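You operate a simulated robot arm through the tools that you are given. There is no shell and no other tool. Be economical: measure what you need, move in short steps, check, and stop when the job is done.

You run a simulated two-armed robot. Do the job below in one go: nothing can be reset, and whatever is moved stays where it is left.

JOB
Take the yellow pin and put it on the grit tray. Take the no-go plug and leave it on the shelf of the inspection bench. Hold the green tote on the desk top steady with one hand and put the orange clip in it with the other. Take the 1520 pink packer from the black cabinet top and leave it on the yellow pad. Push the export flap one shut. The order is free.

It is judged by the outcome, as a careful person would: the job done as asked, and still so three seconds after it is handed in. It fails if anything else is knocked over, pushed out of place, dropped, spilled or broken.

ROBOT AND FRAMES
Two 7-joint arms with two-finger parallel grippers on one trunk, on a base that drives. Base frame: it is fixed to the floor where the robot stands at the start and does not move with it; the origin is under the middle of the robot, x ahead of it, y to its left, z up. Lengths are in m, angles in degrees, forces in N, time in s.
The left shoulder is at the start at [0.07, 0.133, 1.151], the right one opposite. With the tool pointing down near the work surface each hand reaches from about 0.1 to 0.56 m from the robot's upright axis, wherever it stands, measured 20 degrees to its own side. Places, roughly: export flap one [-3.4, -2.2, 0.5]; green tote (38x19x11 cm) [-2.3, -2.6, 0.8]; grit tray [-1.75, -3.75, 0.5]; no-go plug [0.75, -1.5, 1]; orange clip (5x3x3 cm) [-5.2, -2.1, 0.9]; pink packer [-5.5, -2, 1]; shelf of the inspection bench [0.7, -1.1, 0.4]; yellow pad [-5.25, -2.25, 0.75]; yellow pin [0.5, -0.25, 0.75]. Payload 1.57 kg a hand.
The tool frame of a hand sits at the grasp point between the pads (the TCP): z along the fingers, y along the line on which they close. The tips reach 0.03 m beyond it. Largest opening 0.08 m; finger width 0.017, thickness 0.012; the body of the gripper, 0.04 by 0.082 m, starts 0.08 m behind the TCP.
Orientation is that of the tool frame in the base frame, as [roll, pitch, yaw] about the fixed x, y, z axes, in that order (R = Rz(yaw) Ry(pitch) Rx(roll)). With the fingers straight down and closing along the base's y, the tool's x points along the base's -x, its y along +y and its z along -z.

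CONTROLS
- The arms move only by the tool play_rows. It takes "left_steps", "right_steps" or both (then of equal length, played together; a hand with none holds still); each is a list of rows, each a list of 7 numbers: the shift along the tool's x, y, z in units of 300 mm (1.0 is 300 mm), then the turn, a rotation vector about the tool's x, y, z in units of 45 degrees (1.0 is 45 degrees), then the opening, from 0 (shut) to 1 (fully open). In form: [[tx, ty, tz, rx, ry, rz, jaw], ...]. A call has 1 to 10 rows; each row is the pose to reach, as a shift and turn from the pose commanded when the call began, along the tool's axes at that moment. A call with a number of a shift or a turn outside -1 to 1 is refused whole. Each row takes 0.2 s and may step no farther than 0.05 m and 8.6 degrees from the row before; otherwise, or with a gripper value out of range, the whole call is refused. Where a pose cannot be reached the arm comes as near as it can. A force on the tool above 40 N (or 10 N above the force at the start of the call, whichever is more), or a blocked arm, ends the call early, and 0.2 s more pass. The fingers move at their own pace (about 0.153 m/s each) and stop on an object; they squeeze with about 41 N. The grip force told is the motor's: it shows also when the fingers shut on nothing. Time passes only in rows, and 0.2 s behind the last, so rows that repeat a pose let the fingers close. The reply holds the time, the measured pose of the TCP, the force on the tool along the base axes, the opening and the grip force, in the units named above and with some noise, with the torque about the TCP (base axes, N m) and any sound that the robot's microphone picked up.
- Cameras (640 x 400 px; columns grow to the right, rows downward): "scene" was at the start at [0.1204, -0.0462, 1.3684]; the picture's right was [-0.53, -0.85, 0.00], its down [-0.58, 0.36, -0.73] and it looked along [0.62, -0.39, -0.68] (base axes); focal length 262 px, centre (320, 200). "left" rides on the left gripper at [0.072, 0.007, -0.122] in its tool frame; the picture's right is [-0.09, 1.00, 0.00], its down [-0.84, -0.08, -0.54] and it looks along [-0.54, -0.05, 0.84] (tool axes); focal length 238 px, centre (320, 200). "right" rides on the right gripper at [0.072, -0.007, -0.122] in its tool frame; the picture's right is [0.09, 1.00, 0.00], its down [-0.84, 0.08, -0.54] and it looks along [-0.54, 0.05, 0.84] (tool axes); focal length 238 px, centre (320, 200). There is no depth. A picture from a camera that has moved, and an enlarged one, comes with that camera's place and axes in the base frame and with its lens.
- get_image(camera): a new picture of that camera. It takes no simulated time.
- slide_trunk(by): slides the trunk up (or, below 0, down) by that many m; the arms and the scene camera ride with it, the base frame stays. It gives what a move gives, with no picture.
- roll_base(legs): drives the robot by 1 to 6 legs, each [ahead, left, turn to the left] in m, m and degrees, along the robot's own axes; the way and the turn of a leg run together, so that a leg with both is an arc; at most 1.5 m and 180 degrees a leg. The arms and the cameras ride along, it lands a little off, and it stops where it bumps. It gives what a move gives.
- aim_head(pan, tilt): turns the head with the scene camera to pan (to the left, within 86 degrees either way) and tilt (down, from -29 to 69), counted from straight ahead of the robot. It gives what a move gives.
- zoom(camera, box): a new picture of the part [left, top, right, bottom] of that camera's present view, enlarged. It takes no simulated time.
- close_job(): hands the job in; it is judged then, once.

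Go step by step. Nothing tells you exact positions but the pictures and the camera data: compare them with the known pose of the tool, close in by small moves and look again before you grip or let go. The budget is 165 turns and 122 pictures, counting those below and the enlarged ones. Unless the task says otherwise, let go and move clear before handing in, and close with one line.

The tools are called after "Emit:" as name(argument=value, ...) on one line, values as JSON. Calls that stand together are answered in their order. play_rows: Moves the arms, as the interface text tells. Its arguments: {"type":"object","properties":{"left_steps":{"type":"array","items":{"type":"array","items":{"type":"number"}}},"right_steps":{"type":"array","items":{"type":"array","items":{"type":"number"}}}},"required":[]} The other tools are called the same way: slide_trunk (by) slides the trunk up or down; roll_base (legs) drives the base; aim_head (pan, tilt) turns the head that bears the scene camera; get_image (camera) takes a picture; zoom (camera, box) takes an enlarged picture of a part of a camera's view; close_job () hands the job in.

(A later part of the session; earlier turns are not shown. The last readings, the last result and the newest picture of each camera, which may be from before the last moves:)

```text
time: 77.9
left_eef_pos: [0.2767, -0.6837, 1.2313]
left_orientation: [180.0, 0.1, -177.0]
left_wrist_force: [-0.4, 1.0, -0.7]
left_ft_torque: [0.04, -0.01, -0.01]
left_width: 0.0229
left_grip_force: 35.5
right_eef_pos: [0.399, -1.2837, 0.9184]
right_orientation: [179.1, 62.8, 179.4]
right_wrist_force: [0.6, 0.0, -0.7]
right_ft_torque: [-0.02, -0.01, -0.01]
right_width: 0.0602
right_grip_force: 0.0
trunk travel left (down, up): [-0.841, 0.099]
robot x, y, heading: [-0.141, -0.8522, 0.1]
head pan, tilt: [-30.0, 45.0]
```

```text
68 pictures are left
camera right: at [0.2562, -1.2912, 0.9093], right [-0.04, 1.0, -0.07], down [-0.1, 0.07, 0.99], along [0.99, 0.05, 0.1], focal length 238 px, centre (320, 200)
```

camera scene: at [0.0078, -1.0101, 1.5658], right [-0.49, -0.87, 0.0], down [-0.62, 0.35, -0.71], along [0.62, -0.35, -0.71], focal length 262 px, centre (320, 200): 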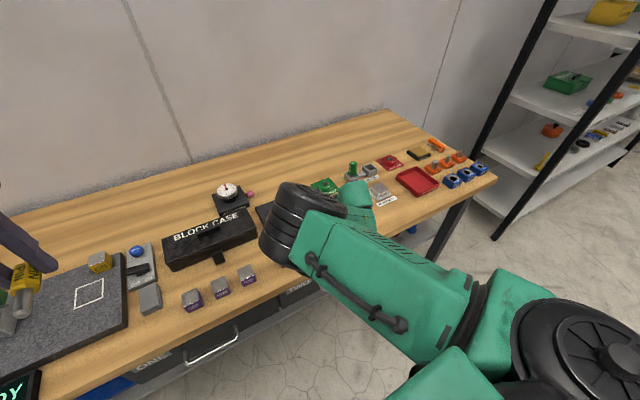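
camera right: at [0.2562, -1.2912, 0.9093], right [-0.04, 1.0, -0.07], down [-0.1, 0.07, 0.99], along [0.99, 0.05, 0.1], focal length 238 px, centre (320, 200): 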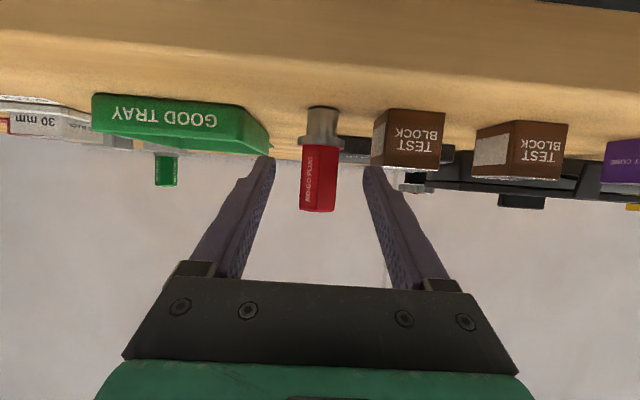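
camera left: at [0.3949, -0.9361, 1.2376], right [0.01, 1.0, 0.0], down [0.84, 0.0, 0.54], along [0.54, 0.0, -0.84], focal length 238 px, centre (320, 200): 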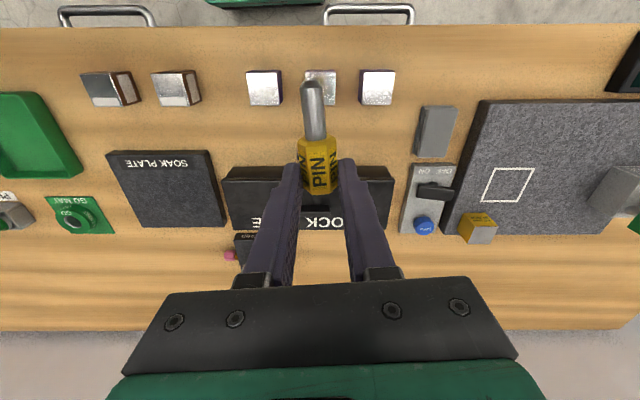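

Centred. I'll narrow the jaw to stay clear of the test block, then drive 0.04 forward.

Emit:
play_rows(right_steps=[[0, 0, 0, 0, 0, 0, 0.55], [0, 0, 0, 0, 0, 0, 0.55]])

Emit:
roll_base(legs=[[0.04, 0, 0]])

Emit:
get_image(camera="right")

```text
time: 78.5
left_eef_pos: [0.2762, -0.6833, 1.2316]
left_orientation: [179.9, 0.0, -177.0]
left_wrist_force: [0.7, 0.7, -1.8]
left_ft_torque: [-0.02, 0.02, 0.0]
left_width: 0.023
left_grip_force: 34.8
right_eef_pos: [0.3986, -1.2849, 0.9198]
right_orientation: [179.1, 62.8, 179.4]
right_wrist_force: [-0.2, -0.9, -0.6]
right_ft_torque: [0.03, -0.03, 0.01]
right_width: 0.0441
right_grip_force: 0.0
trunk travel left (down, up): [-0.841, 0.099]
robot x, y, heading: [-0.1457, -0.8487, 0.0]
head pan, tilt: [-30.0, 45.0]
```

```text
time: 79.3
left_eef_pos: [0.3074, -0.6842, 1.2354]
left_orientation: [-180.0, 0.4, -177.0]
left_wrist_force: [-1.4, 0.0, -0.2]
left_ft_torque: [0.0, -0.12, 0.03]
left_width: 0.0229
left_grip_force: 35.8
right_eef_pos: [0.4331, -1.2843, 0.9229]
right_orientation: [179.2, 63.3, 179.5]
right_wrist_force: [-1.2, -0.4, 0.1]
right_ft_torque: [-0.01, 0.0, 0.0]
right_width: 0.0439
right_grip_force: 0.1
trunk travel left (down, up): [-0.841, 0.099]
robot x, y, heading: [-0.1028, -0.8527, -0.0]
head pan, tilt: [-30.0, 45.0]
```

```text
67 pictures are left
camera right: at [0.2908, -1.2907, 0.9123], right [-0.04, 1.0, -0.08], down [-0.11, 0.07, 0.99], along [0.99, 0.05, 0.1], focal length 238 px, centre (320, 200)
```

right: 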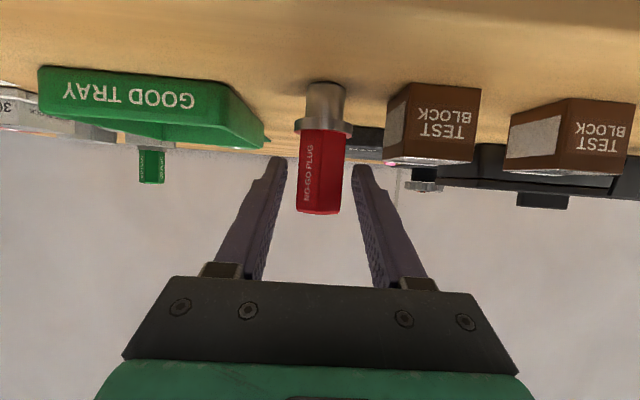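

Emit:
play_rows(right_steps=[[0, 0, 0, 0, 0, 0, 0], [0, 0, 0, 0, 0, 0, 0]])

Emit:
slide_trunk(by=0.08)

Emit:
get_image(camera="right")

```text
time: 79.9
left_eef_pos: [0.315, -0.6828, 1.2328]
left_orientation: [179.9, 0.1, -177.0]
left_wrist_force: [0.3, 0.4, -0.5]
left_ft_torque: [-0.03, -0.03, 0.01]
left_width: 0.0229
left_grip_force: 35.1
right_eef_pos: [0.4382, -1.285, 0.9208]
right_orientation: [179.0, 62.8, 179.5]
right_wrist_force: [-0.8, 0.8, 7.2]
right_ft_torque: [0.01, -0.06, 0.06]
right_width: 0.0266
right_grip_force: 37.6
trunk travel left (down, up): [-0.841, 0.099]
robot x, y, heading: [-0.1032, -0.854, -0.2]
head pan, tilt: [-30.0, 45.0]
```

```text
time: 81.1
left_eef_pos: [0.316, -0.6829, 1.3116]
left_orientation: [180.0, 0.1, -177.0]
left_wrist_force: [0.7, 0.1, -1.2]
left_ft_torque: [-0.02, -0.01, 0.02]
left_width: 0.0229
left_grip_force: 35.3
right_eef_pos: [0.4391, -1.2855, 0.9991]
right_orientation: [179.0, 62.8, 179.3]
right_wrist_force: [0.1, 0.0, -1.4]
right_ft_torque: [0.0, 0.0, -0.01]
right_width: 0.0266
right_grip_force: 37.4
trunk travel left (down, up): [-0.921, 0.019]
robot x, y, heading: [-0.105, -0.8518, -0.1]
head pan, tilt: [-30.0, 45.0]
```

```text
66 pictures are left
camera right: at [0.2962, -1.291, 0.9892], right [-0.05, 1.0, -0.07], down [-0.1, 0.07, 0.99], along [0.99, 0.05, 0.1], focal length 238 px, centre (320, 200)
```

right: 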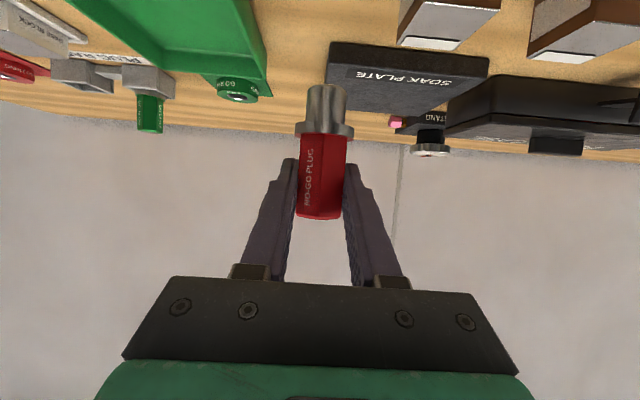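

Held vertically with a flat hand. Backing away, pulling the left hand in, and lowering the trunk in front of the shelf gap.

Emit:
roll_base(legs=[[-0.35, 0, 0]])

Emit:
play_rows(left_steps=[[0.1, 0, 0, 0, 0, 0, 0], [0.2, 0, 0, 0, 0, 0, 0], [0.3, 0, 0, 0, 0, 0, 0], [0.4, 0, 0, 0, 0, 0, 0], [0.5, 0, 0, 0, 0, 0, 0]])

Emit:
slide_trunk(by=-0.4)

Emit:
aim_head(pan=-35, tilt=25)

Emit:
get_image(camera="scene")

Emit:
get_image(camera="right")

```text
time: 83.4
left_eef_pos: [-0.0283, -0.6851, 1.3109]
left_orientation: [179.9, -0.2, -177.2]
left_wrist_force: [-0.1, -0.3, -1.3]
left_ft_torque: [0.02, 0.04, 0.01]
left_width: 0.0229
left_grip_force: 35.2
right_eef_pos: [0.0917, -1.2865, 0.9961]
right_orientation: [179.0, 62.5, 179.1]
right_wrist_force: [-0.9, 0.1, -1.6]
right_ft_torque: [0.0, 0.01, 0.01]
right_width: 0.0266
right_grip_force: 37.5
trunk travel left (down, up): [-0.921, 0.019]
robot x, y, heading: [-0.4476, -0.8518, 0.1]
head pan, tilt: [-30.0, 45.0]
```

```text
time: 84.6
left_eef_pos: [-0.1833, -0.692, 1.3127]
left_orientation: [-180.0, 0.2, -177.1]
left_wrist_force: [-1.0, 0.2, -0.7]
left_ft_torque: [0.03, -0.03, 0.02]
left_width: 0.023
left_grip_force: 35.6
right_eef_pos: [0.0885, -1.2852, 0.9986]
right_orientation: [179.1, 62.9, 179.1]
right_wrist_force: [0.6, -0.2, -1.2]
right_ft_torque: [0.0, 0.01, -0.03]
right_width: 0.0267
right_grip_force: 37.4
trunk travel left (down, up): [-0.921, 0.019]
robot x, y, heading: [-0.4524, -0.8516, -0.1]
head pan, tilt: [-30.0, 45.0]
```

```text
time: 88.4
left_eef_pos: [-0.1819, -0.6904, 0.9129]
left_orientation: [179.9, 0.0, -177.2]
left_wrist_force: [0.3, -0.3, -0.8]
left_ft_torque: [0.0, 0.0, 0.0]
left_width: 0.0231
left_grip_force: 34.6
right_eef_pos: [0.089, -1.2855, 0.5983]
right_orientation: [179.0, 62.8, 179.2]
right_wrist_force: [0.4, -0.2, -1.7]
right_ft_torque: [0.04, 0.03, -0.01]
right_width: 0.0264
right_grip_force: 37.8
trunk travel left (down, up): [-0.521, 0.419]
robot x, y, heading: [-0.4544, -0.8542, -0.0]
head pan, tilt: [-30.0, 45.0]
```

```text
time: 89.2
left_eef_pos: [-0.1816, -0.6924, 0.9111]
left_orientation: [180.0, 0.1, -177.0]
left_wrist_force: [0.3, -1.0, -0.7]
left_ft_torque: [-0.03, 0.0, 0.0]
left_width: 0.0228
left_grip_force: 36.2
right_eef_pos: [0.0889, -1.2863, 0.5979]
right_orientation: [179.1, 62.8, 179.1]
right_wrist_force: [0.6, 0.5, -2.0]
right_ft_torque: [-0.01, 0.04, 0.0]
right_width: 0.0266
right_grip_force: 37.4
trunk travel left (down, up): [-0.521, 0.419]
robot x, y, heading: [-0.4489, -0.8512, -0.4]
head pan, tilt: [-35.0, 25.0]
```

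```text
65 pictures are left
camera scene: at [-0.326, -0.9086, 1.1922], right [-0.58, -0.82, 0.0], down [-0.35, 0.24, -0.91], along [0.74, -0.52, -0.42], focal length 262 px, centre (320, 200)
```

scene: 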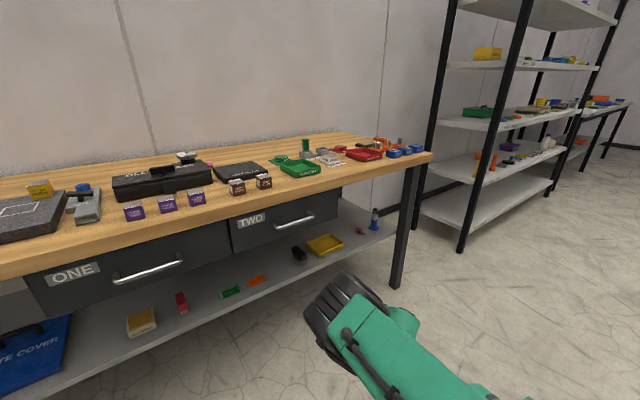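

```text
64 pictures are left
camera right: at [-0.0528, -1.2917, 0.5893], right [-0.04, 1.0, -0.07], down [-0.1, 0.07, 0.99], along [0.99, 0.05, 0.1], focal length 238 px, centre (320, 200)
```

right: 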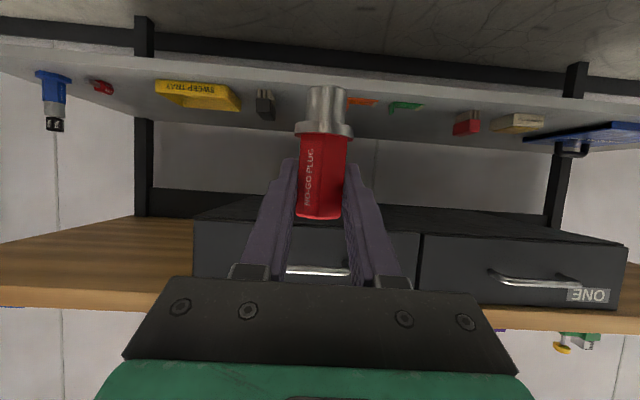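

The gap is centred on the plug's y. I need the shelf height accurately, so I'll zoom in.

Emit:
zoom(camera="right", box=[220, 40, 420, 165])

Emit:
zoom(camera="scene", box=[200, 220, 360, 320])

```text
3.20 times, centred on (320, 102) of right
camera zoom: at [-0.0528, -1.2917, 0.5893], right [-0.04, 1.0, -0.07], down [-0.1, 0.07, 0.99], along [0.99, 0.05, 0.1], focal length 763 px, centre (320, 512)
```

zoom: 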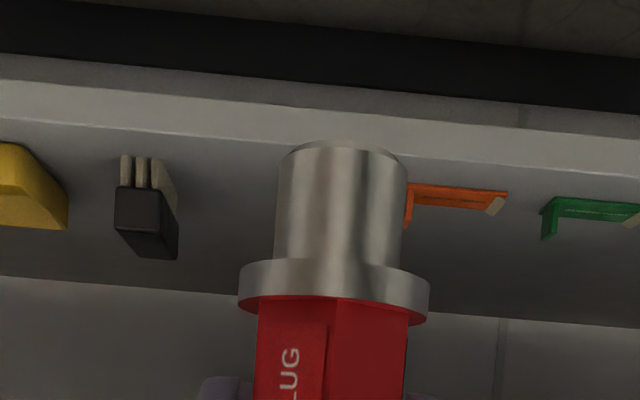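

```text
4.00 times, centred on (280, 270) of scene
camera zoom: at [-0.326, -0.9086, 1.1922], right [-0.58, -0.82, 0.0], down [-0.35, 0.24, -0.91], along [0.74, -0.52, -0.42], focal length 1049 px, centre (480, -80)
```

zoom: 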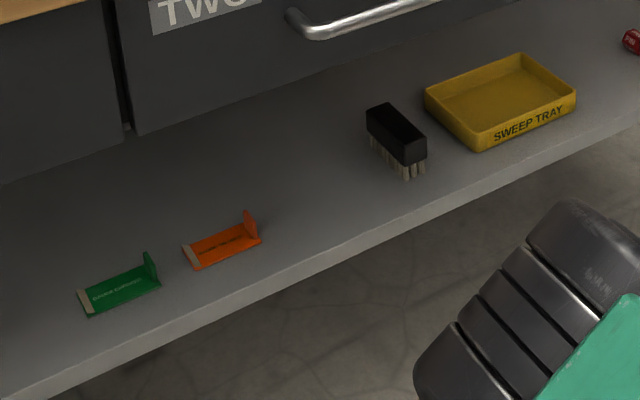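

Triangulating items gives shelf z ≈ 0.40, front edge x ≈ 0.455. I'll raise/pull in the left hand, lower the trunk so the plug bottom is ~4 cm above the shelf, then drive in.

Emit:
play_rows(left_steps=[[0.06, 0, -0.08, 0, 0, 0, 0], [0.12, 0, -0.16, 0, 0, 0, 0], [0.18, 0, -0.25, 0, 0, 0, 0], [0.24, 0, -0.33, 0, 0, 0, 0]])

Emit:
slide_trunk(by=-0.095)

Emit:
roll_base(legs=[[0.28, 0, 0]])

Emit:
get_image(camera="right")

Emit:
get_image(camera="scene")

```text
time: 90.2
left_eef_pos: [-0.2548, -0.6952, 1.0119]
left_orientation: [-180.0, -0.1, -177.1]
left_wrist_force: [-0.5, 0.5, -0.9]
left_ft_torque: [0.01, -0.01, 0.03]
left_width: 0.0229
left_grip_force: 35.5
right_eef_pos: [0.0888, -1.2863, 0.5981]
right_orientation: [179.0, 62.8, 179.1]
right_wrist_force: [-0.1, -0.1, -0.7]
right_ft_torque: [0.03, 0.02, -0.02]
right_width: 0.0265
right_grip_force: 36.8
trunk travel left (down, up): [-0.521, 0.419]
robot x, y, heading: [-0.4522, -0.8556, -0.4]
head pan, tilt: [-35.0, 25.0]
```

```text
time: 91.5
left_eef_pos: [-0.2524, -0.6954, 0.916]
left_orientation: [180.0, 0.0, -177.1]
left_wrist_force: [0.3, 0.4, -1.4]
left_ft_torque: [-0.02, -0.03, 0.02]
left_width: 0.023
left_grip_force: 34.7
right_eef_pos: [0.089, -1.2851, 0.5031]
right_orientation: [179.0, 62.8, 179.2]
right_wrist_force: [0.0, -0.1, -2.3]
right_ft_torque: [0.02, 0.02, 0.01]
right_width: 0.0266
right_grip_force: 37.1
trunk travel left (down, up): [-0.426, 0.514]
robot x, y, heading: [-0.4525, -0.8526, -0.1]
head pan, tilt: [-35.0, 25.0]
```

```text
time: 93.5
left_eef_pos: [0.0282, -0.6971, 0.9162]
left_orientation: [180.0, 0.0, -177.3]
left_wrist_force: [0.1, 0.1, -1.5]
left_ft_torque: [-0.01, 0.0, 0.0]
left_width: 0.0228
left_grip_force: 35.1
right_eef_pos: [0.3713, -1.2868, 0.5015]
right_orientation: [179.1, 62.6, 179.0]
right_wrist_force: [0.1, 0.0, -1.8]
right_ft_torque: [0.01, -0.02, 0.02]
right_width: 0.0266
right_grip_force: 37.9
trunk travel left (down, up): [-0.426, 0.514]
robot x, y, heading: [-0.1672, -0.8522, -0.1]
head pan, tilt: [-35.0, 25.0]
```

```text
61 pictures are left
camera right: at [0.2281, -1.2934, 0.494], right [-0.04, 1.0, -0.07], down [-0.1, 0.07, 0.99], along [0.99, 0.05, 0.1], focal length 238 px, centre (320, 200)
```

right: 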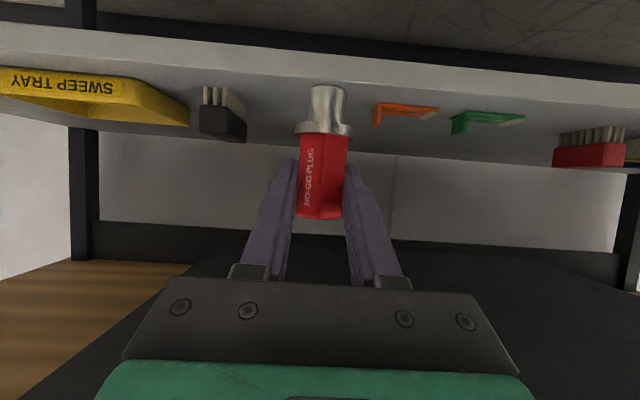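

```text
60 pictures are left
camera scene: at [-0.0441, -0.9099, 1.0972], right [-0.58, -0.82, 0.0], down [-0.35, 0.24, -0.91], along [0.74, -0.52, -0.42], focal length 262 px, centre (320, 200)
```

scene: 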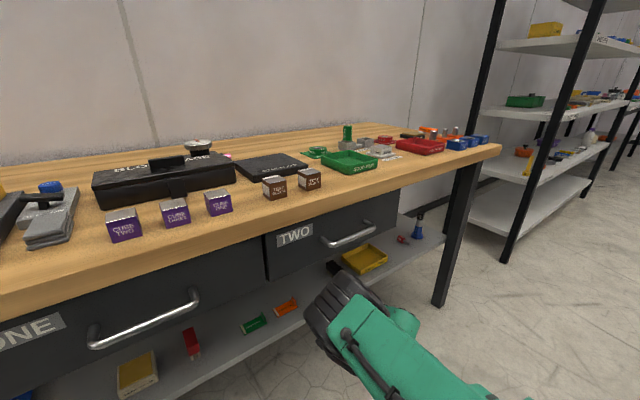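

The shelf gap is right ahead, but the elbow could near the bench lip if I just drive. I'll extend the arm forward (slightly outward) first.

Emit:
play_rows(right_steps=[[-0.03, -0.03, 0.06, 0, 0, 0, 0], [-0.06, -0.06, 0.12, 0, 0, 0, 0], [-0.09, -0.09, 0.18, 0, 0, 0, 0], [-0.12, -0.12, 0.237, 0, 0, 0, 0]])

Emit:
aim_head(pan=-40, tilt=50)

Emit:
get_image(camera="scene")

```text
time: 94.5
left_eef_pos: [0.0284, -0.6969, 0.9167]
left_orientation: [179.8, -0.1, -177.2]
left_wrist_force: [0.3, -0.3, -0.4]
left_ft_torque: [0.03, 0.0, 0.02]
left_width: 0.0227
left_grip_force: 35.3
right_eef_pos: [0.4516, -1.3257, 0.5035]
right_orientation: [179.1, 62.7, 179.1]
right_wrist_force: [0.6, -0.3, -1.8]
right_ft_torque: [0.0, -0.03, 0.02]
right_width: 0.0265
right_grip_force: 37.4
trunk travel left (down, up): [-0.426, 0.514]
robot x, y, heading: [-0.1686, -0.8559, -0.2]
head pan, tilt: [-35.0, 25.0]
```

```text
time: 95.4
left_eef_pos: [0.0295, -0.6974, 0.9158]
left_orientation: [-180.0, 0.0, -177.1]
left_wrist_force: [0.0, -0.3, -1.7]
left_ft_torque: [0.01, -0.02, -0.02]
left_width: 0.023
left_grip_force: 35.5
right_eef_pos: [0.4512, -1.3247, 0.5045]
right_orientation: [179.1, 62.8, 179.1]
right_wrist_force: [0.4, 1.8, -2.5]
right_ft_torque: [0.01, 0.02, 0.01]
right_width: 0.0266
right_grip_force: 37.3
trunk travel left (down, up): [-0.426, 0.514]
robot x, y, heading: [-0.174, -0.8536, -0.3]
head pan, tilt: [-40.0, 50.0]
```

```text
59 pictures are left
camera scene: at [-0.0611, -0.9065, 1.0599], right [-0.65, -0.76, 0.0], down [-0.58, 0.49, -0.64], along [0.49, -0.42, -0.77], focal length 262 px, centre (320, 200)
```

scene: 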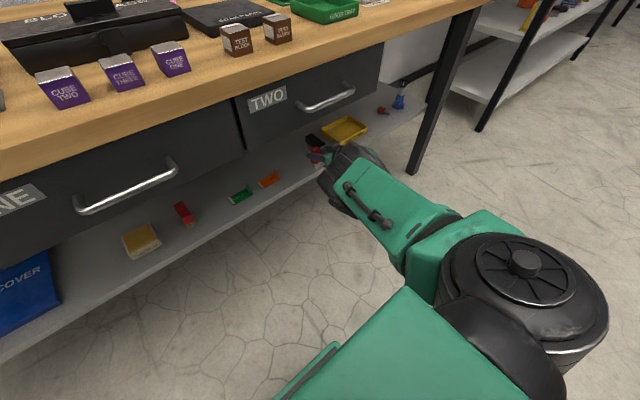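

The arm runs low under the drawers with good clearance. Strafing left 4 cm and driving 8 cm in.

Emit:
roll_base(legs=[[0, 0.04, 0], [0.085, 0, 0]])

Emit:
get_image(camera="right")

Emit:
get_image(camera="scene")

```text
time: 96.9
left_eef_pos: [0.1146, -0.6577, 0.9157]
left_orientation: [-180.0, 0.0, -177.2]
left_wrist_force: [0.1, -0.1, -1.0]
left_ft_torque: [-0.01, 0.03, -0.01]
left_width: 0.0229
left_grip_force: 35.4
right_eef_pos: [0.5381, -1.2855, 0.5027]
right_orientation: [179.1, 62.6, 179.1]
right_wrist_force: [-0.1, 0.0, -2.3]
right_ft_torque: [-0.01, -0.03, 0.03]
right_width: 0.0261
right_grip_force: 37.5
trunk travel left (down, up): [-0.426, 0.514]
robot x, y, heading: [-0.0847, -0.817, -0.2]
head pan, tilt: [-40.0, 50.0]
```

```text
58 pictures are left
camera right: at [0.3947, -1.2912, 0.494], right [-0.04, 1.0, -0.07], down [-0.1, 0.07, 0.99], along [0.99, 0.05, 0.09], focal length 238 px, centre (320, 200)
```

right: 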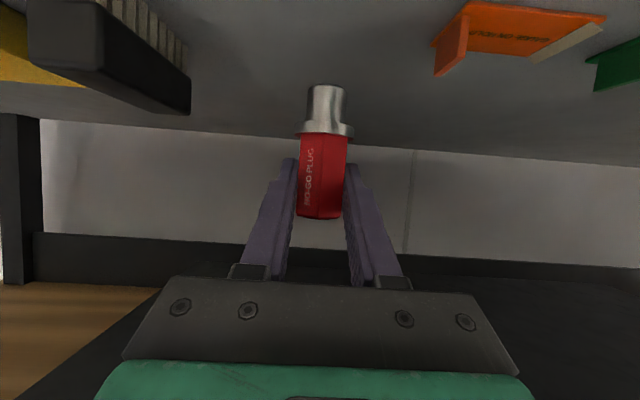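

```text
57 pictures are left
camera scene: at [0.0257, -0.8676, 1.0597], right [-0.65, -0.76, 0.0], down [-0.59, 0.49, -0.64], along [0.49, -0.41, -0.77], focal length 262 px, centre (320, 200)
```

scene: 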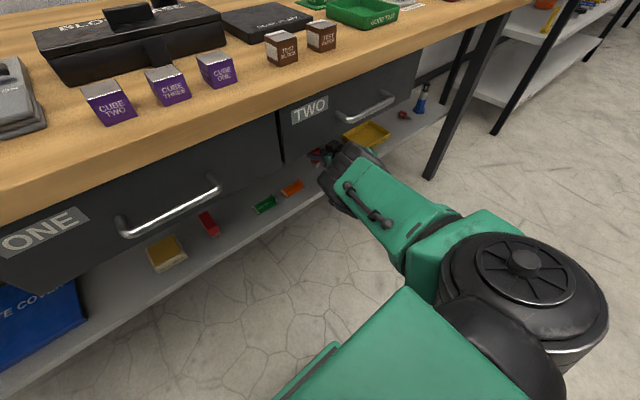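

The plug is over the shelf between the items. Lowering by trunk in small steps until contact.

Emit:
slide_trunk(by=-0.025)

Emit:
zoom(camera="right", box=[220, 0, 420, 160])

```text
time: 97.6
left_eef_pos: [0.1143, -0.6575, 0.8906]
left_orientation: [180.0, 0.1, -177.2]
left_wrist_force: [-1.0, -0.1, -1.2]
left_ft_torque: [0.01, -0.01, -0.01]
left_width: 0.0227
left_grip_force: 35.3
right_eef_pos: [0.5366, -1.2849, 0.4782]
right_orientation: [179.1, 62.9, 179.1]
right_wrist_force: [-0.5, -0.5, -1.5]
right_ft_torque: [0.01, 0.04, 0.0]
right_width: 0.0266
right_grip_force: 37.5
trunk travel left (down, up): [-0.401, 0.539]
robot x, y, heading: [-0.0849, -0.8161, -0.1]
head pan, tilt: [-40.0, 50.0]
```

```text
2.50 times, centred on (320, 80) of right
camera zoom: at [0.3941, -1.2912, 0.4697], right [-0.04, 1.0, -0.07], down [-0.1, 0.07, 0.99], along [0.99, 0.05, 0.1], focal length 596 px, centre (320, 500)
```

zoom: 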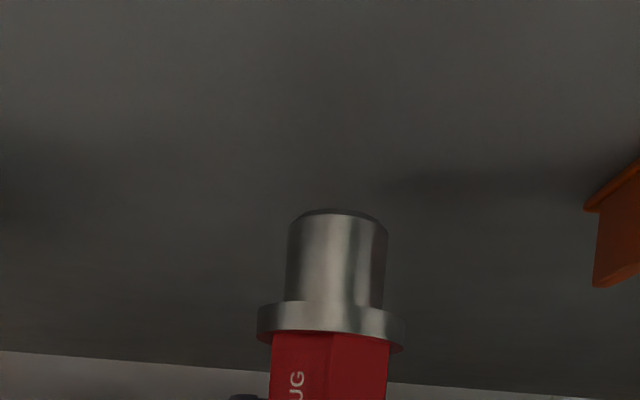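

Emit:
slide_trunk(by=-0.01)

Emit:
slide_trunk(by=-0.005)

```text
time: 98.2
left_eef_pos: [0.1148, -0.6573, 0.8816]
left_orientation: [-179.9, 0.1, -177.2]
left_wrist_force: [0.4, 0.5, -0.2]
left_ft_torque: [0.02, -0.02, 0.01]
left_width: 0.0228
left_grip_force: 35.8
right_eef_pos: [0.5364, -1.2851, 0.4686]
right_orientation: [179.2, 62.8, 179.1]
right_wrist_force: [0.0, -0.3, -1.6]
right_ft_torque: [0.0, 0.0, 0.01]
right_width: 0.0265
right_grip_force: 37.2
trunk travel left (down, up): [-0.391, 0.549]
robot x, y, heading: [-0.0852, -0.8162, -0.0]
head pan, tilt: [-40.0, 50.0]
```

```text
time: 98.8
left_eef_pos: [0.114, -0.6586, 0.8761]
left_orientation: [180.0, 0.0, -177.2]
left_wrist_force: [-0.1, 0.4, -0.7]
left_ft_torque: [0.0, -0.03, -0.01]
left_width: 0.023
left_grip_force: 34.9
right_eef_pos: [0.5376, -1.2854, 0.4628]
right_orientation: [179.1, 62.9, 179.1]
right_wrist_force: [-0.2, 0.3, -2.0]
right_ft_torque: [0.05, 0.03, 0.01]
right_width: 0.027
right_grip_force: 37.2
trunk travel left (down, up): [-0.386, 0.554]
robot x, y, heading: [-0.0854, -0.815, -0.2]
head pan, tilt: [-40.0, 50.0]
```

Emit:
slide_trunk(by=-0.005)

Emit:
slide_trunk(by=-0.004)

Emit:
zoom(camera="right", box=[220, 0, 420, 160])

```text
time: 99.3
left_eef_pos: [0.1139, -0.6573, 0.8713]
left_orientation: [-179.9, 0.0, -177.0]
left_wrist_force: [0.2, -0.5, -1.7]
left_ft_torque: [-0.01, -0.01, 0.01]
left_width: 0.0229
left_grip_force: 35.5
right_eef_pos: [0.5364, -1.2853, 0.46]
right_orientation: [179.2, 62.9, 179.2]
right_wrist_force: [0.8, -0.9, 3.3]
right_ft_torque: [-0.12, -0.11, -0.02]
right_width: 0.0264
right_grip_force: 37.6
trunk travel left (down, up): [-0.381, 0.559]
robot x, y, heading: [-0.0835, -0.8168, -0.2]
head pan, tilt: [-40.0, 50.0]
```

```text
time: 99.8
left_eef_pos: [0.1109, -0.6558, 0.8675]
left_orientation: [-179.9, 0.2, -177.1]
left_wrist_force: [0.5, 0.3, -1.0]
left_ft_torque: [0.0, -0.07, -0.02]
left_width: 0.0228
left_grip_force: 35.5
right_eef_pos: [0.5366, -1.2849, 0.4598]
right_orientation: [179.4, 63.3, 179.3]
right_wrist_force: [1.0, -3.5, 16.5]
right_ft_torque: [-0.27, -0.07, 0.0]
right_width: 0.0264
right_grip_force: 37.5
trunk travel left (down, up): [-0.377, 0.563]
robot x, y, heading: [-0.0865, -0.8177, -0.3]
head pan, tilt: [-40.0, 50.0]
```

```text
2.50 times, centred on (320, 80) of right
camera zoom: at [0.3942, -1.291, 0.4498], right [-0.04, 1.0, -0.08], down [-0.11, 0.07, 0.99], along [0.99, 0.05, 0.1], focal length 596 px, centre (320, 500)
```

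zoom: 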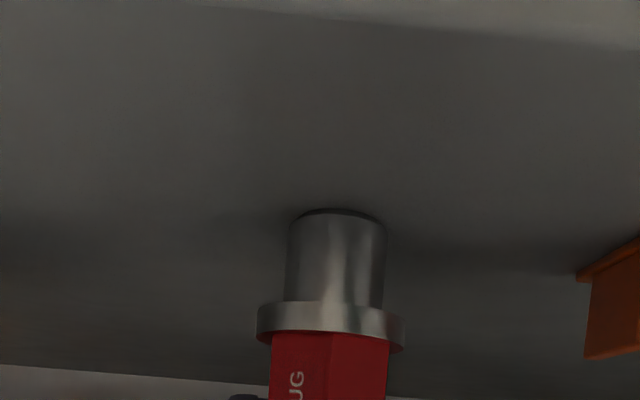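

Contact made. Relieving 4 mm, opening, then backing straight out.

Emit:
slide_trunk(by=0.004)

Emit:
play_rows(right_steps=[[0, 0, 0, 0, 0, 0, 0.2], [0, 0, 0, 0, 0, 0, 0.75], [0, 0, 0, 0, 0, 0, 0.75]])

Emit:
roll_base(legs=[[-0.12, 0, 0]])

Emit:
get_image(camera="right")

```text
time: 100.4
left_eef_pos: [0.113, -0.6573, 0.8713]
left_orientation: [-179.9, 0.1, -177.1]
left_wrist_force: [1.6, -0.3, -0.2]
left_ft_torque: [0.01, -0.04, 0.01]
left_width: 0.0227
left_grip_force: 35.8
right_eef_pos: [0.5371, -1.2851, 0.46]
right_orientation: [179.2, 62.8, 179.3]
right_wrist_force: [2.5, -2.2, 9.1]
right_ft_torque: [-0.17, -0.33, 0.01]
right_width: 0.0267
right_grip_force: 37.2
trunk travel left (down, up): [-0.381, 0.559]
robot x, y, heading: [-0.0832, -0.8189, -0.1]
head pan, tilt: [-40.0, 50.0]
```

```text
time: 101.2
left_eef_pos: [0.1143, -0.6574, 0.8721]
left_orientation: [179.9, -0.1, -177.2]
left_wrist_force: [0.5, 0.3, -1.2]
left_ft_torque: [-0.01, -0.03, -0.01]
left_width: 0.0231
left_grip_force: 34.9
right_eef_pos: [0.537, -1.2846, 0.4579]
right_orientation: [179.1, 62.7, 179.1]
right_wrist_force: [0.8, -0.5, -0.1]
right_ft_torque: [0.01, 0.04, 0.01]
right_width: 0.0601
right_grip_force: 0.1
trunk travel left (down, up): [-0.381, 0.559]
robot x, y, heading: [-0.084, -0.8166, -0.2]
head pan, tilt: [-40.0, 50.0]
```

```text
time: 102.4
left_eef_pos: [-0.0062, -0.6577, 0.8718]
left_orientation: [-180.0, 0.2, -177.3]
left_wrist_force: [0.3, -0.1, -1.2]
left_ft_torque: [0.02, -0.04, -0.05]
left_width: 0.0227
left_grip_force: 35.6
right_eef_pos: [0.4176, -1.2867, 0.459]
right_orientation: [179.2, 62.9, 179.0]
right_wrist_force: [-0.5, -0.9, 0.3]
right_ft_torque: [0.01, 0.0, 0.02]
right_width: 0.0596
right_grip_force: 0.0
trunk travel left (down, up): [-0.381, 0.559]
robot x, y, heading: [-0.2009, -0.8146, -0.3]
head pan, tilt: [-40.0, 50.0]
```

```text
54 pictures are left
camera right: at [0.2747, -1.2916, 0.4503], right [-0.04, 1.0, -0.07], down [-0.1, 0.07, 0.99], along [0.99, 0.05, 0.1], focal length 238 px, centre (320, 200)
```

right: 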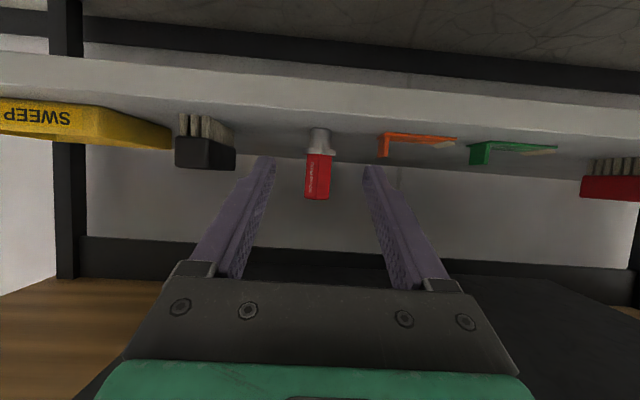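

The plug stands on the shelf. Next, the pin: I'll back off, raise the trunk, and turn toward the grit tray to survey.

Emit:
roll_base(legs=[[-0.45, 0, 0]])

Emit:
slide_trunk(by=0.3)

Emit:
roll_base(legs=[[0, 0, -110]])

Emit:
aim_head(pan=0, tilt=20)

Emit:
get_image(camera="scene")

```text
time: 105.1
left_eef_pos: [-0.4525, -0.6549, 0.8713]
left_orientation: [180.0, 0.1, -178.1]
left_wrist_force: [0.0, -0.6, -1.2]
left_ft_torque: [-0.03, -0.02, -0.01]
left_width: 0.0229
left_grip_force: 35.3
right_eef_pos: [-0.0391, -1.2885, 0.4587]
right_orientation: [179.1, 62.9, 178.2]
right_wrist_force: [-0.6, 0.4, 0.1]
right_ft_torque: [-0.01, -0.03, -0.04]
right_width: 0.0601
right_grip_force: 0.1
trunk travel left (down, up): [-0.381, 0.559]
robot x, y, heading: [-0.6503, -0.8105, -1.0]
head pan, tilt: [-40.0, 50.0]
```

```text
time: 108.1
left_eef_pos: [-0.4523, -0.6535, 1.1708]
left_orientation: [-180.0, 0.1, -178.0]
left_wrist_force: [-1.0, -0.2, 0.0]
left_ft_torque: [-0.03, 0.0, 0.0]
left_width: 0.0228
left_grip_force: 34.9
right_eef_pos: [-0.0395, -1.2883, 0.759]
right_orientation: [179.1, 62.8, 178.3]
right_wrist_force: [-0.8, 0.1, -0.1]
right_ft_torque: [0.0, 0.0, 0.01]
right_width: 0.0602
right_grip_force: 0.1
trunk travel left (down, up): [-0.681, 0.259]
robot x, y, heading: [-0.6546, -0.8074, -1.2]
head pan, tilt: [-40.0, 50.0]
```

```text
time: 113.1
left_eef_pos: [-0.5701, -1.0474, 1.1713]
left_orientation: [180.0, 0.0, 73.3]
left_wrist_force: [0.8, 0.7, -0.2]
left_ft_torque: [-0.04, 0.01, 0.0]
left_width: 0.0229
left_grip_force: 35.7
right_eef_pos: [-1.3026, -1.2396, 0.7592]
right_orientation: [179.1, 62.8, 69.8]
right_wrist_force: [0.8, -0.3, -0.7]
right_ft_torque: [0.0, -0.01, 0.0]
right_width: 0.0601
right_grip_force: 0.0
trunk travel left (down, up): [-0.681, 0.259]
robot x, y, heading: [-0.6558, -0.8095, -109.7]
head pan, tilt: [-40.0, 50.0]
```

```text
time: 114.1
left_eef_pos: [-0.572, -1.0485, 1.1709]
left_orientation: [180.0, 0.0, 73.4]
left_wrist_force: [-0.1, 0.0, -1.3]
left_ft_torque: [-0.02, 0.0, -0.04]
left_width: 0.0226
left_grip_force: 36.0
right_eef_pos: [-1.3031, -1.2384, 0.7576]
right_orientation: [179.1, 62.8, 69.8]
right_wrist_force: [0.1, 0.4, -0.3]
right_ft_torque: [-0.02, 0.02, 0.01]
right_width: 0.0599
right_grip_force: 0.1
trunk travel left (down, up): [-0.681, 0.259]
robot x, y, heading: [-0.654, -0.8065, -109.6]
head pan, tilt: [0.0, 20.0]
```

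```text
53 pictures are left
camera scene: at [-0.7016, -0.9462, 1.3604], right [-0.94, 0.34, 0.0], down [0.12, 0.32, -0.94], along [-0.32, -0.88, -0.34], focal length 262 px, centre (320, 200)
```

scene: 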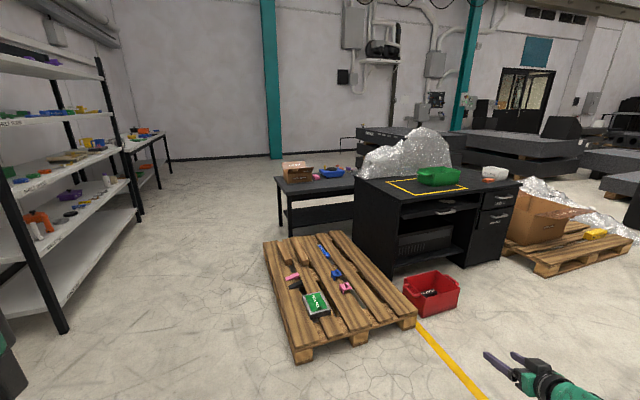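

I see the desk with the green tote, the pallet, and a low dark table behind with a box and a blue tray near the grit tray's location. Zooming in there.

Emit:
zoom(camera="scene", box=[260, 140, 370, 210])

Emit:
zoom(camera="scene", box=[350, 140, 550, 300])

```text
5.71 times, centred on (315, 175) of scene
camera zoom: at [-0.7016, -0.9462, 1.3604], right [-0.94, 0.34, 0.0], down [0.12, 0.32, -0.94], along [-0.32, -0.88, -0.34], focal length 1499 px, centre (349, 343)
```

zoom: 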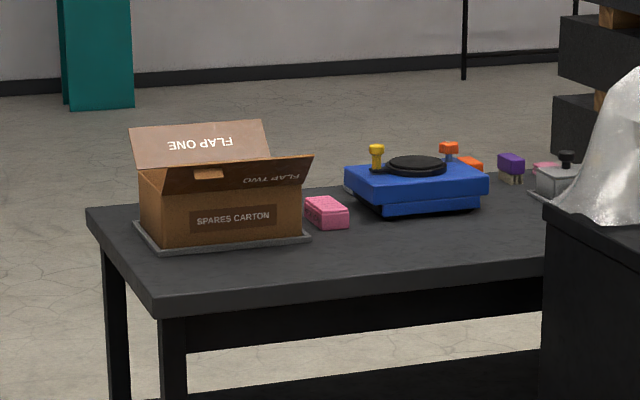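

```text
2.50 times, centred on (450, 220) of scene
camera zoom: at [-0.7016, -0.9462, 1.3604], right [-0.94, 0.34, 0.0], down [0.12, 0.32, -0.94], along [-0.32, -0.88, -0.34], focal length 656 px, centre (-5, 150)
```

zoom: 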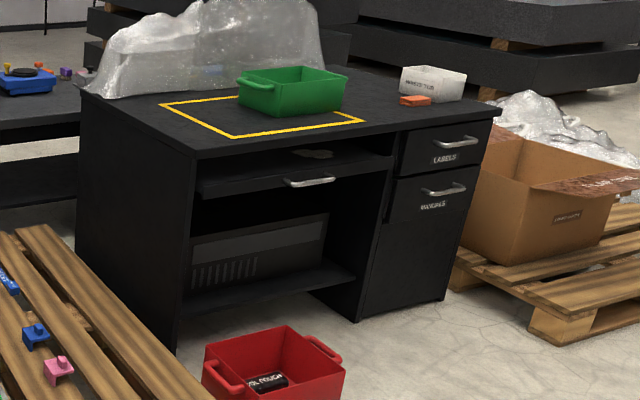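

The blue unit is some machine; the grit tray may be farther along that table. I'll raise the trunk and drive down the aisle for a closer look.

Emit:
slide_trunk(by=0.2)

Emit:
roll_base(legs=[[0.8, 0.25, 0], [0.8, 0.25, 0]])

Emit:
aim_head(pan=-20, tilt=30)

Emit:
get_image(camera="scene")

```text
time: 116.3
left_eef_pos: [-0.5716, -1.0489, 1.3711]
left_orientation: [-180.0, 0.1, 73.4]
left_wrist_force: [0.0, -0.3, -0.7]
left_ft_torque: [-0.02, 0.03, 0.0]
left_width: 0.0226
left_grip_force: 35.5
right_eef_pos: [-1.3044, -1.2387, 0.9596]
right_orientation: [179.1, 62.8, 69.8]
right_wrist_force: [0.2, -0.7, 0.7]
right_ft_torque: [-0.01, 0.0, 0.01]
right_width: 0.0598
right_grip_force: 0.0
trunk travel left (down, up): [-0.881, 0.059]
robot x, y, heading: [-0.652, -0.8091, -109.7]
head pan, tilt: [0.0, 20.0]
```

```text
time: 122.6
left_eef_pos: [-0.6258, -2.118, 1.3722]
left_orientation: [179.8, 0.2, 62.4]
left_wrist_force: [0.0, 0.0, -1.5]
left_ft_torque: [-0.07, 0.0, -0.01]
left_width: 0.0229
left_grip_force: 35.3
right_eef_pos: [-1.3827, -2.167, 0.9586]
right_orientation: [178.9, 62.9, 58.6]
right_wrist_force: [-0.5, 0.2, 0.3]
right_ft_torque: [0.0, -0.01, -0.01]
right_width: 0.0599
right_grip_force: 0.1
trunk travel left (down, up): [-0.881, 0.059]
robot x, y, heading: [-0.6641, -1.8716, -120.7]
head pan, tilt: [0.0, 20.0]
stopped in leg 2: the robot was blocked; the commanded pose is now the measured one
```

```text
time: 123.5
left_eef_pos: [-0.6269, -2.125, 1.3703]
left_orientation: [179.9, 0.1, 62.3]
left_wrist_force: [0.6, 0.3, -0.8]
left_ft_torque: [0.01, 0.03, 0.0]
left_width: 0.023
left_grip_force: 35.3
right_eef_pos: [-1.382, -2.1711, 0.9579]
right_orientation: [179.4, 62.7, 58.9]
right_wrist_force: [1.2, 0.1, -0.4]
right_ft_torque: [-0.01, 0.02, 0.0]
right_width: 0.0599
right_grip_force: 0.0
trunk travel left (down, up): [-0.881, 0.059]
robot x, y, heading: [-0.666, -1.8734, -120.6]
head pan, tilt: [-20.0, 30.0]
```

```text
50 pictures are left
camera scene: at [-0.7573, -1.9778, 1.5443], right [-0.64, 0.77, 0.0], down [0.39, 0.32, -0.87], along [-0.67, -0.55, -0.5], focal length 262 px, centre (320, 200)
```

scene: 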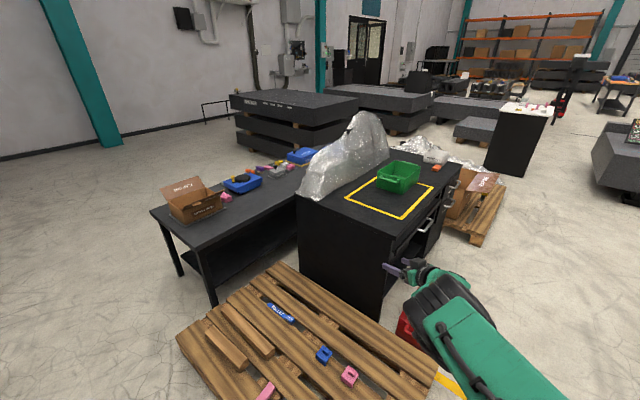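

I bumped something low, likely the pallet's edge; I'll step away from it. First a zoom at the table items.

Emit:
zoom(camera="scene", box=[150, 130, 330, 230])

Emit:
roll_base(legs=[[-0.1, 0.0, 0], [0, 0.3, 0]])

Emit:
aim_head(pan=0, tilt=55)

Emit:
get_image(camera="scene")

```text
3.56 times, centred on (240, 180) of scene
camera zoom: at [-0.7573, -1.9778, 1.5443], right [-0.64, 0.77, 0.0], down [0.39, 0.32, -0.87], along [-0.67, -0.55, -0.5], focal length 933 px, centre (604, 271)
```

zoom: 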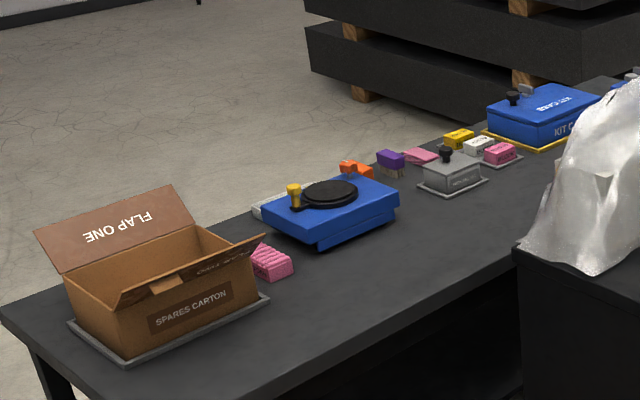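

```text
time: 126.2
left_eef_pos: [-0.3261, -2.1831, 1.3717]
left_orientation: [179.8, 0.2, 62.5]
left_wrist_force: [0.1, -0.2, -1.5]
left_ft_torque: [0.0, -0.02, -0.02]
left_width: 0.0227
left_grip_force: 34.9
right_eef_pos: [-1.0805, -2.2302, 0.9574]
right_orientation: [179.0, 62.6, 58.6]
right_wrist_force: [0.0, 0.5, 0.1]
right_ft_torque: [-0.01, 0.01, -0.03]
right_width: 0.06
right_grip_force: 0.1
trunk travel left (down, up): [-0.881, 0.059]
robot x, y, heading: [-0.3589, -1.9355, -120.6]
head pan, tilt: [-20.0, 30.0]
```

```text
time: 127.1
left_eef_pos: [-0.323, -2.1845, 1.3707]
left_orientation: [179.9, 0.0, 62.5]
left_wrist_force: [1.1, 0.4, -2.5]
left_ft_torque: [0.0, 0.04, -0.02]
left_width: 0.0225
left_grip_force: 35.3
right_eef_pos: [-1.0795, -2.2323, 0.9588]
right_orientation: [179.3, 62.8, 58.9]
right_wrist_force: [0.2, -0.1, -0.3]
right_ft_torque: [-0.02, 0.03, -0.02]
right_width: 0.0599
right_grip_force: 0.1
trunk travel left (down, up): [-0.881, 0.059]
robot x, y, heading: [-0.3601, -1.9388, -120.6]
head pan, tilt: [0.0, 55.0]
```

```text
48 pictures are left
camera scene: at [-0.4213, -2.0421, 1.5084], right [-0.86, 0.51, 0.0], down [0.42, 0.71, -0.57], along [-0.29, -0.49, -0.82], focal length 262 px, centre (320, 200)
```

scene: 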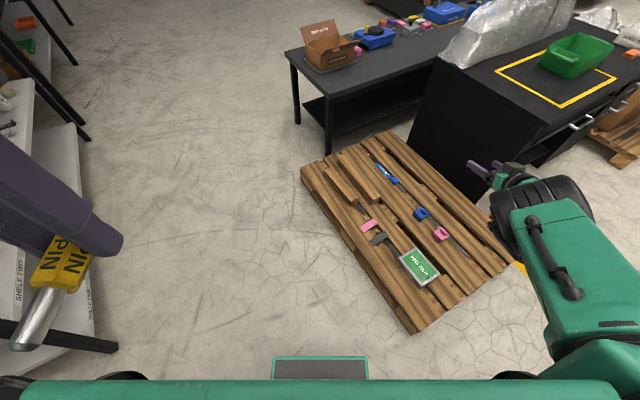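

Pallet items are intact. The table spans about x -1.2…-2.8, y -3.25…-3.85 and its back side is free, so I'll drive around the left end to the back, facing +y.

Emit:
roll_base(legs=[[0, 0, 30.6], [1.35, 0, 0], [1.3, 0, 0], [0, 0, -180]])

Emit:
aim_head(pan=60, tilt=25)

Emit:
get_image(camera="scene")

```text
time: 149.1
left_eef_pos: [-0.5119, -4.3948, 1.3706]
left_orientation: [179.9, -0.1, -91.0]
left_wrist_force: [0.0, 0.3, -1.1]
left_ft_torque: [0.05, -0.06, 0.02]
left_width: 0.0225
left_grip_force: 35.3
right_eef_pos: [0.1437, -4.0158, 0.9586]
right_orientation: [179.3, 62.8, -94.6]
right_wrist_force: [0.0, -0.4, -0.6]
right_ft_torque: [-0.03, -0.01, 0.0]
right_width: 0.06
right_grip_force: 0.1
trunk travel left (down, up): [-0.881, 0.059]
robot x, y, heading: [-0.3681, -4.6019, 86.2]
head pan, tilt: [0.0, 55.0]
```

```text
time: 150.4
left_eef_pos: [-0.5101, -4.3952, 1.3716]
left_orientation: [-180.0, -0.1, -91.0]
left_wrist_force: [0.1, 0.0, 0.3]
left_ft_torque: [0.04, 0.01, 0.02]
left_width: 0.0225
left_grip_force: 35.4
right_eef_pos: [0.1436, -4.0143, 0.9594]
right_orientation: [179.2, 62.7, -94.6]
right_wrist_force: [0.4, 0.4, -0.7]
right_ft_torque: [0.01, 0.01, -0.01]
right_width: 0.0598
right_grip_force: 0.0
trunk travel left (down, up): [-0.881, 0.059]
robot x, y, heading: [-0.365, -4.603, 85.9]
head pan, tilt: [60.0, 25.0]
```

```text
47 pictures are left
camera scene: at [-0.4395, -4.504, 1.5523], right [0.56, 0.83, 0.0], down [0.35, -0.24, -0.91], along [-0.75, 0.51, -0.42], focal length 262 px, centre (320, 200)
```

scene: 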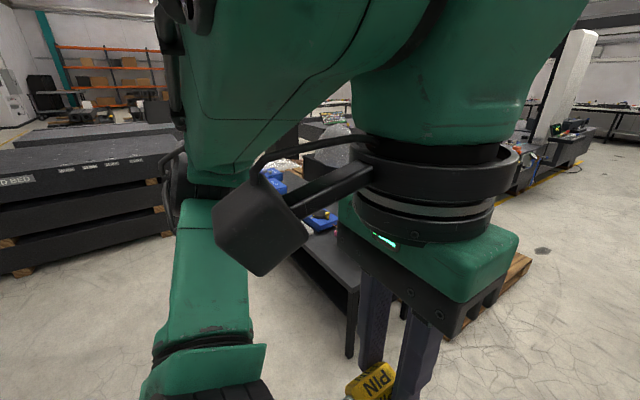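

The back aisle is clear. Squaring the heading and strafing left to stand behind the table at x ≈ -1.75.

Emit:
roll_base(legs=[[0, 0, 4], [0, 1.385, 0]])

Emit:
aim_head(pan=0, tilt=50)

Emit:
get_image(camera="scene")

```text
time: 157.7
left_eef_pos: [-1.8953, -4.41, 1.3718]
left_orientation: [179.9, 0.0, -86.6]
left_wrist_force: [-0.3, 0.2, -1.5]
left_ft_torque: [0.03, 0.03, 0.01]
left_width: 0.0223
left_grip_force: 35.0
right_eef_pos: [-1.2696, -3.9812, 0.9587]
right_orientation: [179.2, 62.7, -90.5]
right_wrist_force: [-0.5, 0.0, -0.5]
right_ft_torque: [0.04, 0.0, -0.01]
right_width: 0.0599
right_grip_force: 0.0
trunk travel left (down, up): [-0.881, 0.059]
robot x, y, heading: [-1.736, -4.6057, 90.2]
head pan, tilt: [60.0, 25.0]
```

```text
time: 159.0
left_eef_pos: [-1.8958, -4.4095, 1.3714]
left_orientation: [-179.9, 0.0, -86.7]
left_wrist_force: [0.0, 0.2, 0.4]
left_ft_torque: [0.02, 0.02, 0.01]
left_width: 0.0219
left_grip_force: 34.5
right_eef_pos: [-1.2704, -3.9813, 0.9591]
right_orientation: [179.3, 62.6, -90.3]
right_wrist_force: [0.6, 0.6, 0.8]
right_ft_torque: [-0.02, -0.01, 0.02]
right_width: 0.06
right_grip_force: 0.0
trunk travel left (down, up): [-0.881, 0.059]
robot x, y, heading: [-1.7358, -4.6096, 90.5]
head pan, tilt: [0.0, 50.0]
```

```text
46 pictures are left
camera scene: at [-1.7366, -4.4818, 1.5149], right [1.0, 0.01, 0.0], down [0.0, -0.77, -0.64], along [0.0, 0.64, -0.77], focal length 262 px, centre (320, 200)
```

scene: 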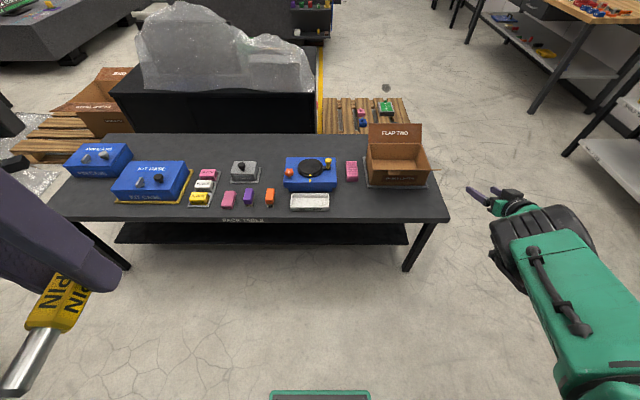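

A small grey tray lies at the near edge in front of the blue unit. Zooming to confirm it's the grit tray.

Emit:
zoom(camera="scene", box=[220, 140, 380, 240])

Emit:
get_image(camera="left")

```text
4.00 times, centred on (300, 190) of scene
camera zoom: at [-1.7366, -4.4818, 1.5149], right [1.0, 0.01, 0.0], down [0.0, -0.77, -0.64], along [0.0, 0.64, -0.77], focal length 1049 px, centre (400, 240)
```

zoom: 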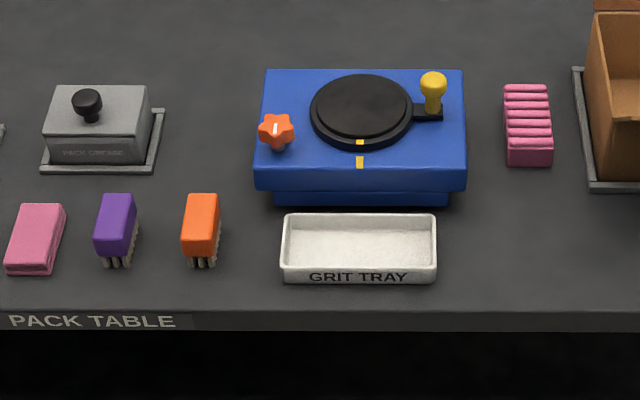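

```text
44 pictures are left
camera left: at [-1.8973, -4.482, 1.4933], right [-1.0, 0.03, 0.0], down [0.03, 0.84, 0.54], along [0.02, 0.54, -0.84], focal length 238 px, centre (320, 200)
```

left: 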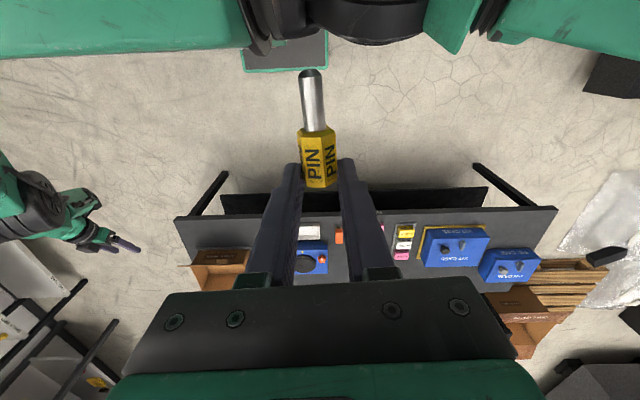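

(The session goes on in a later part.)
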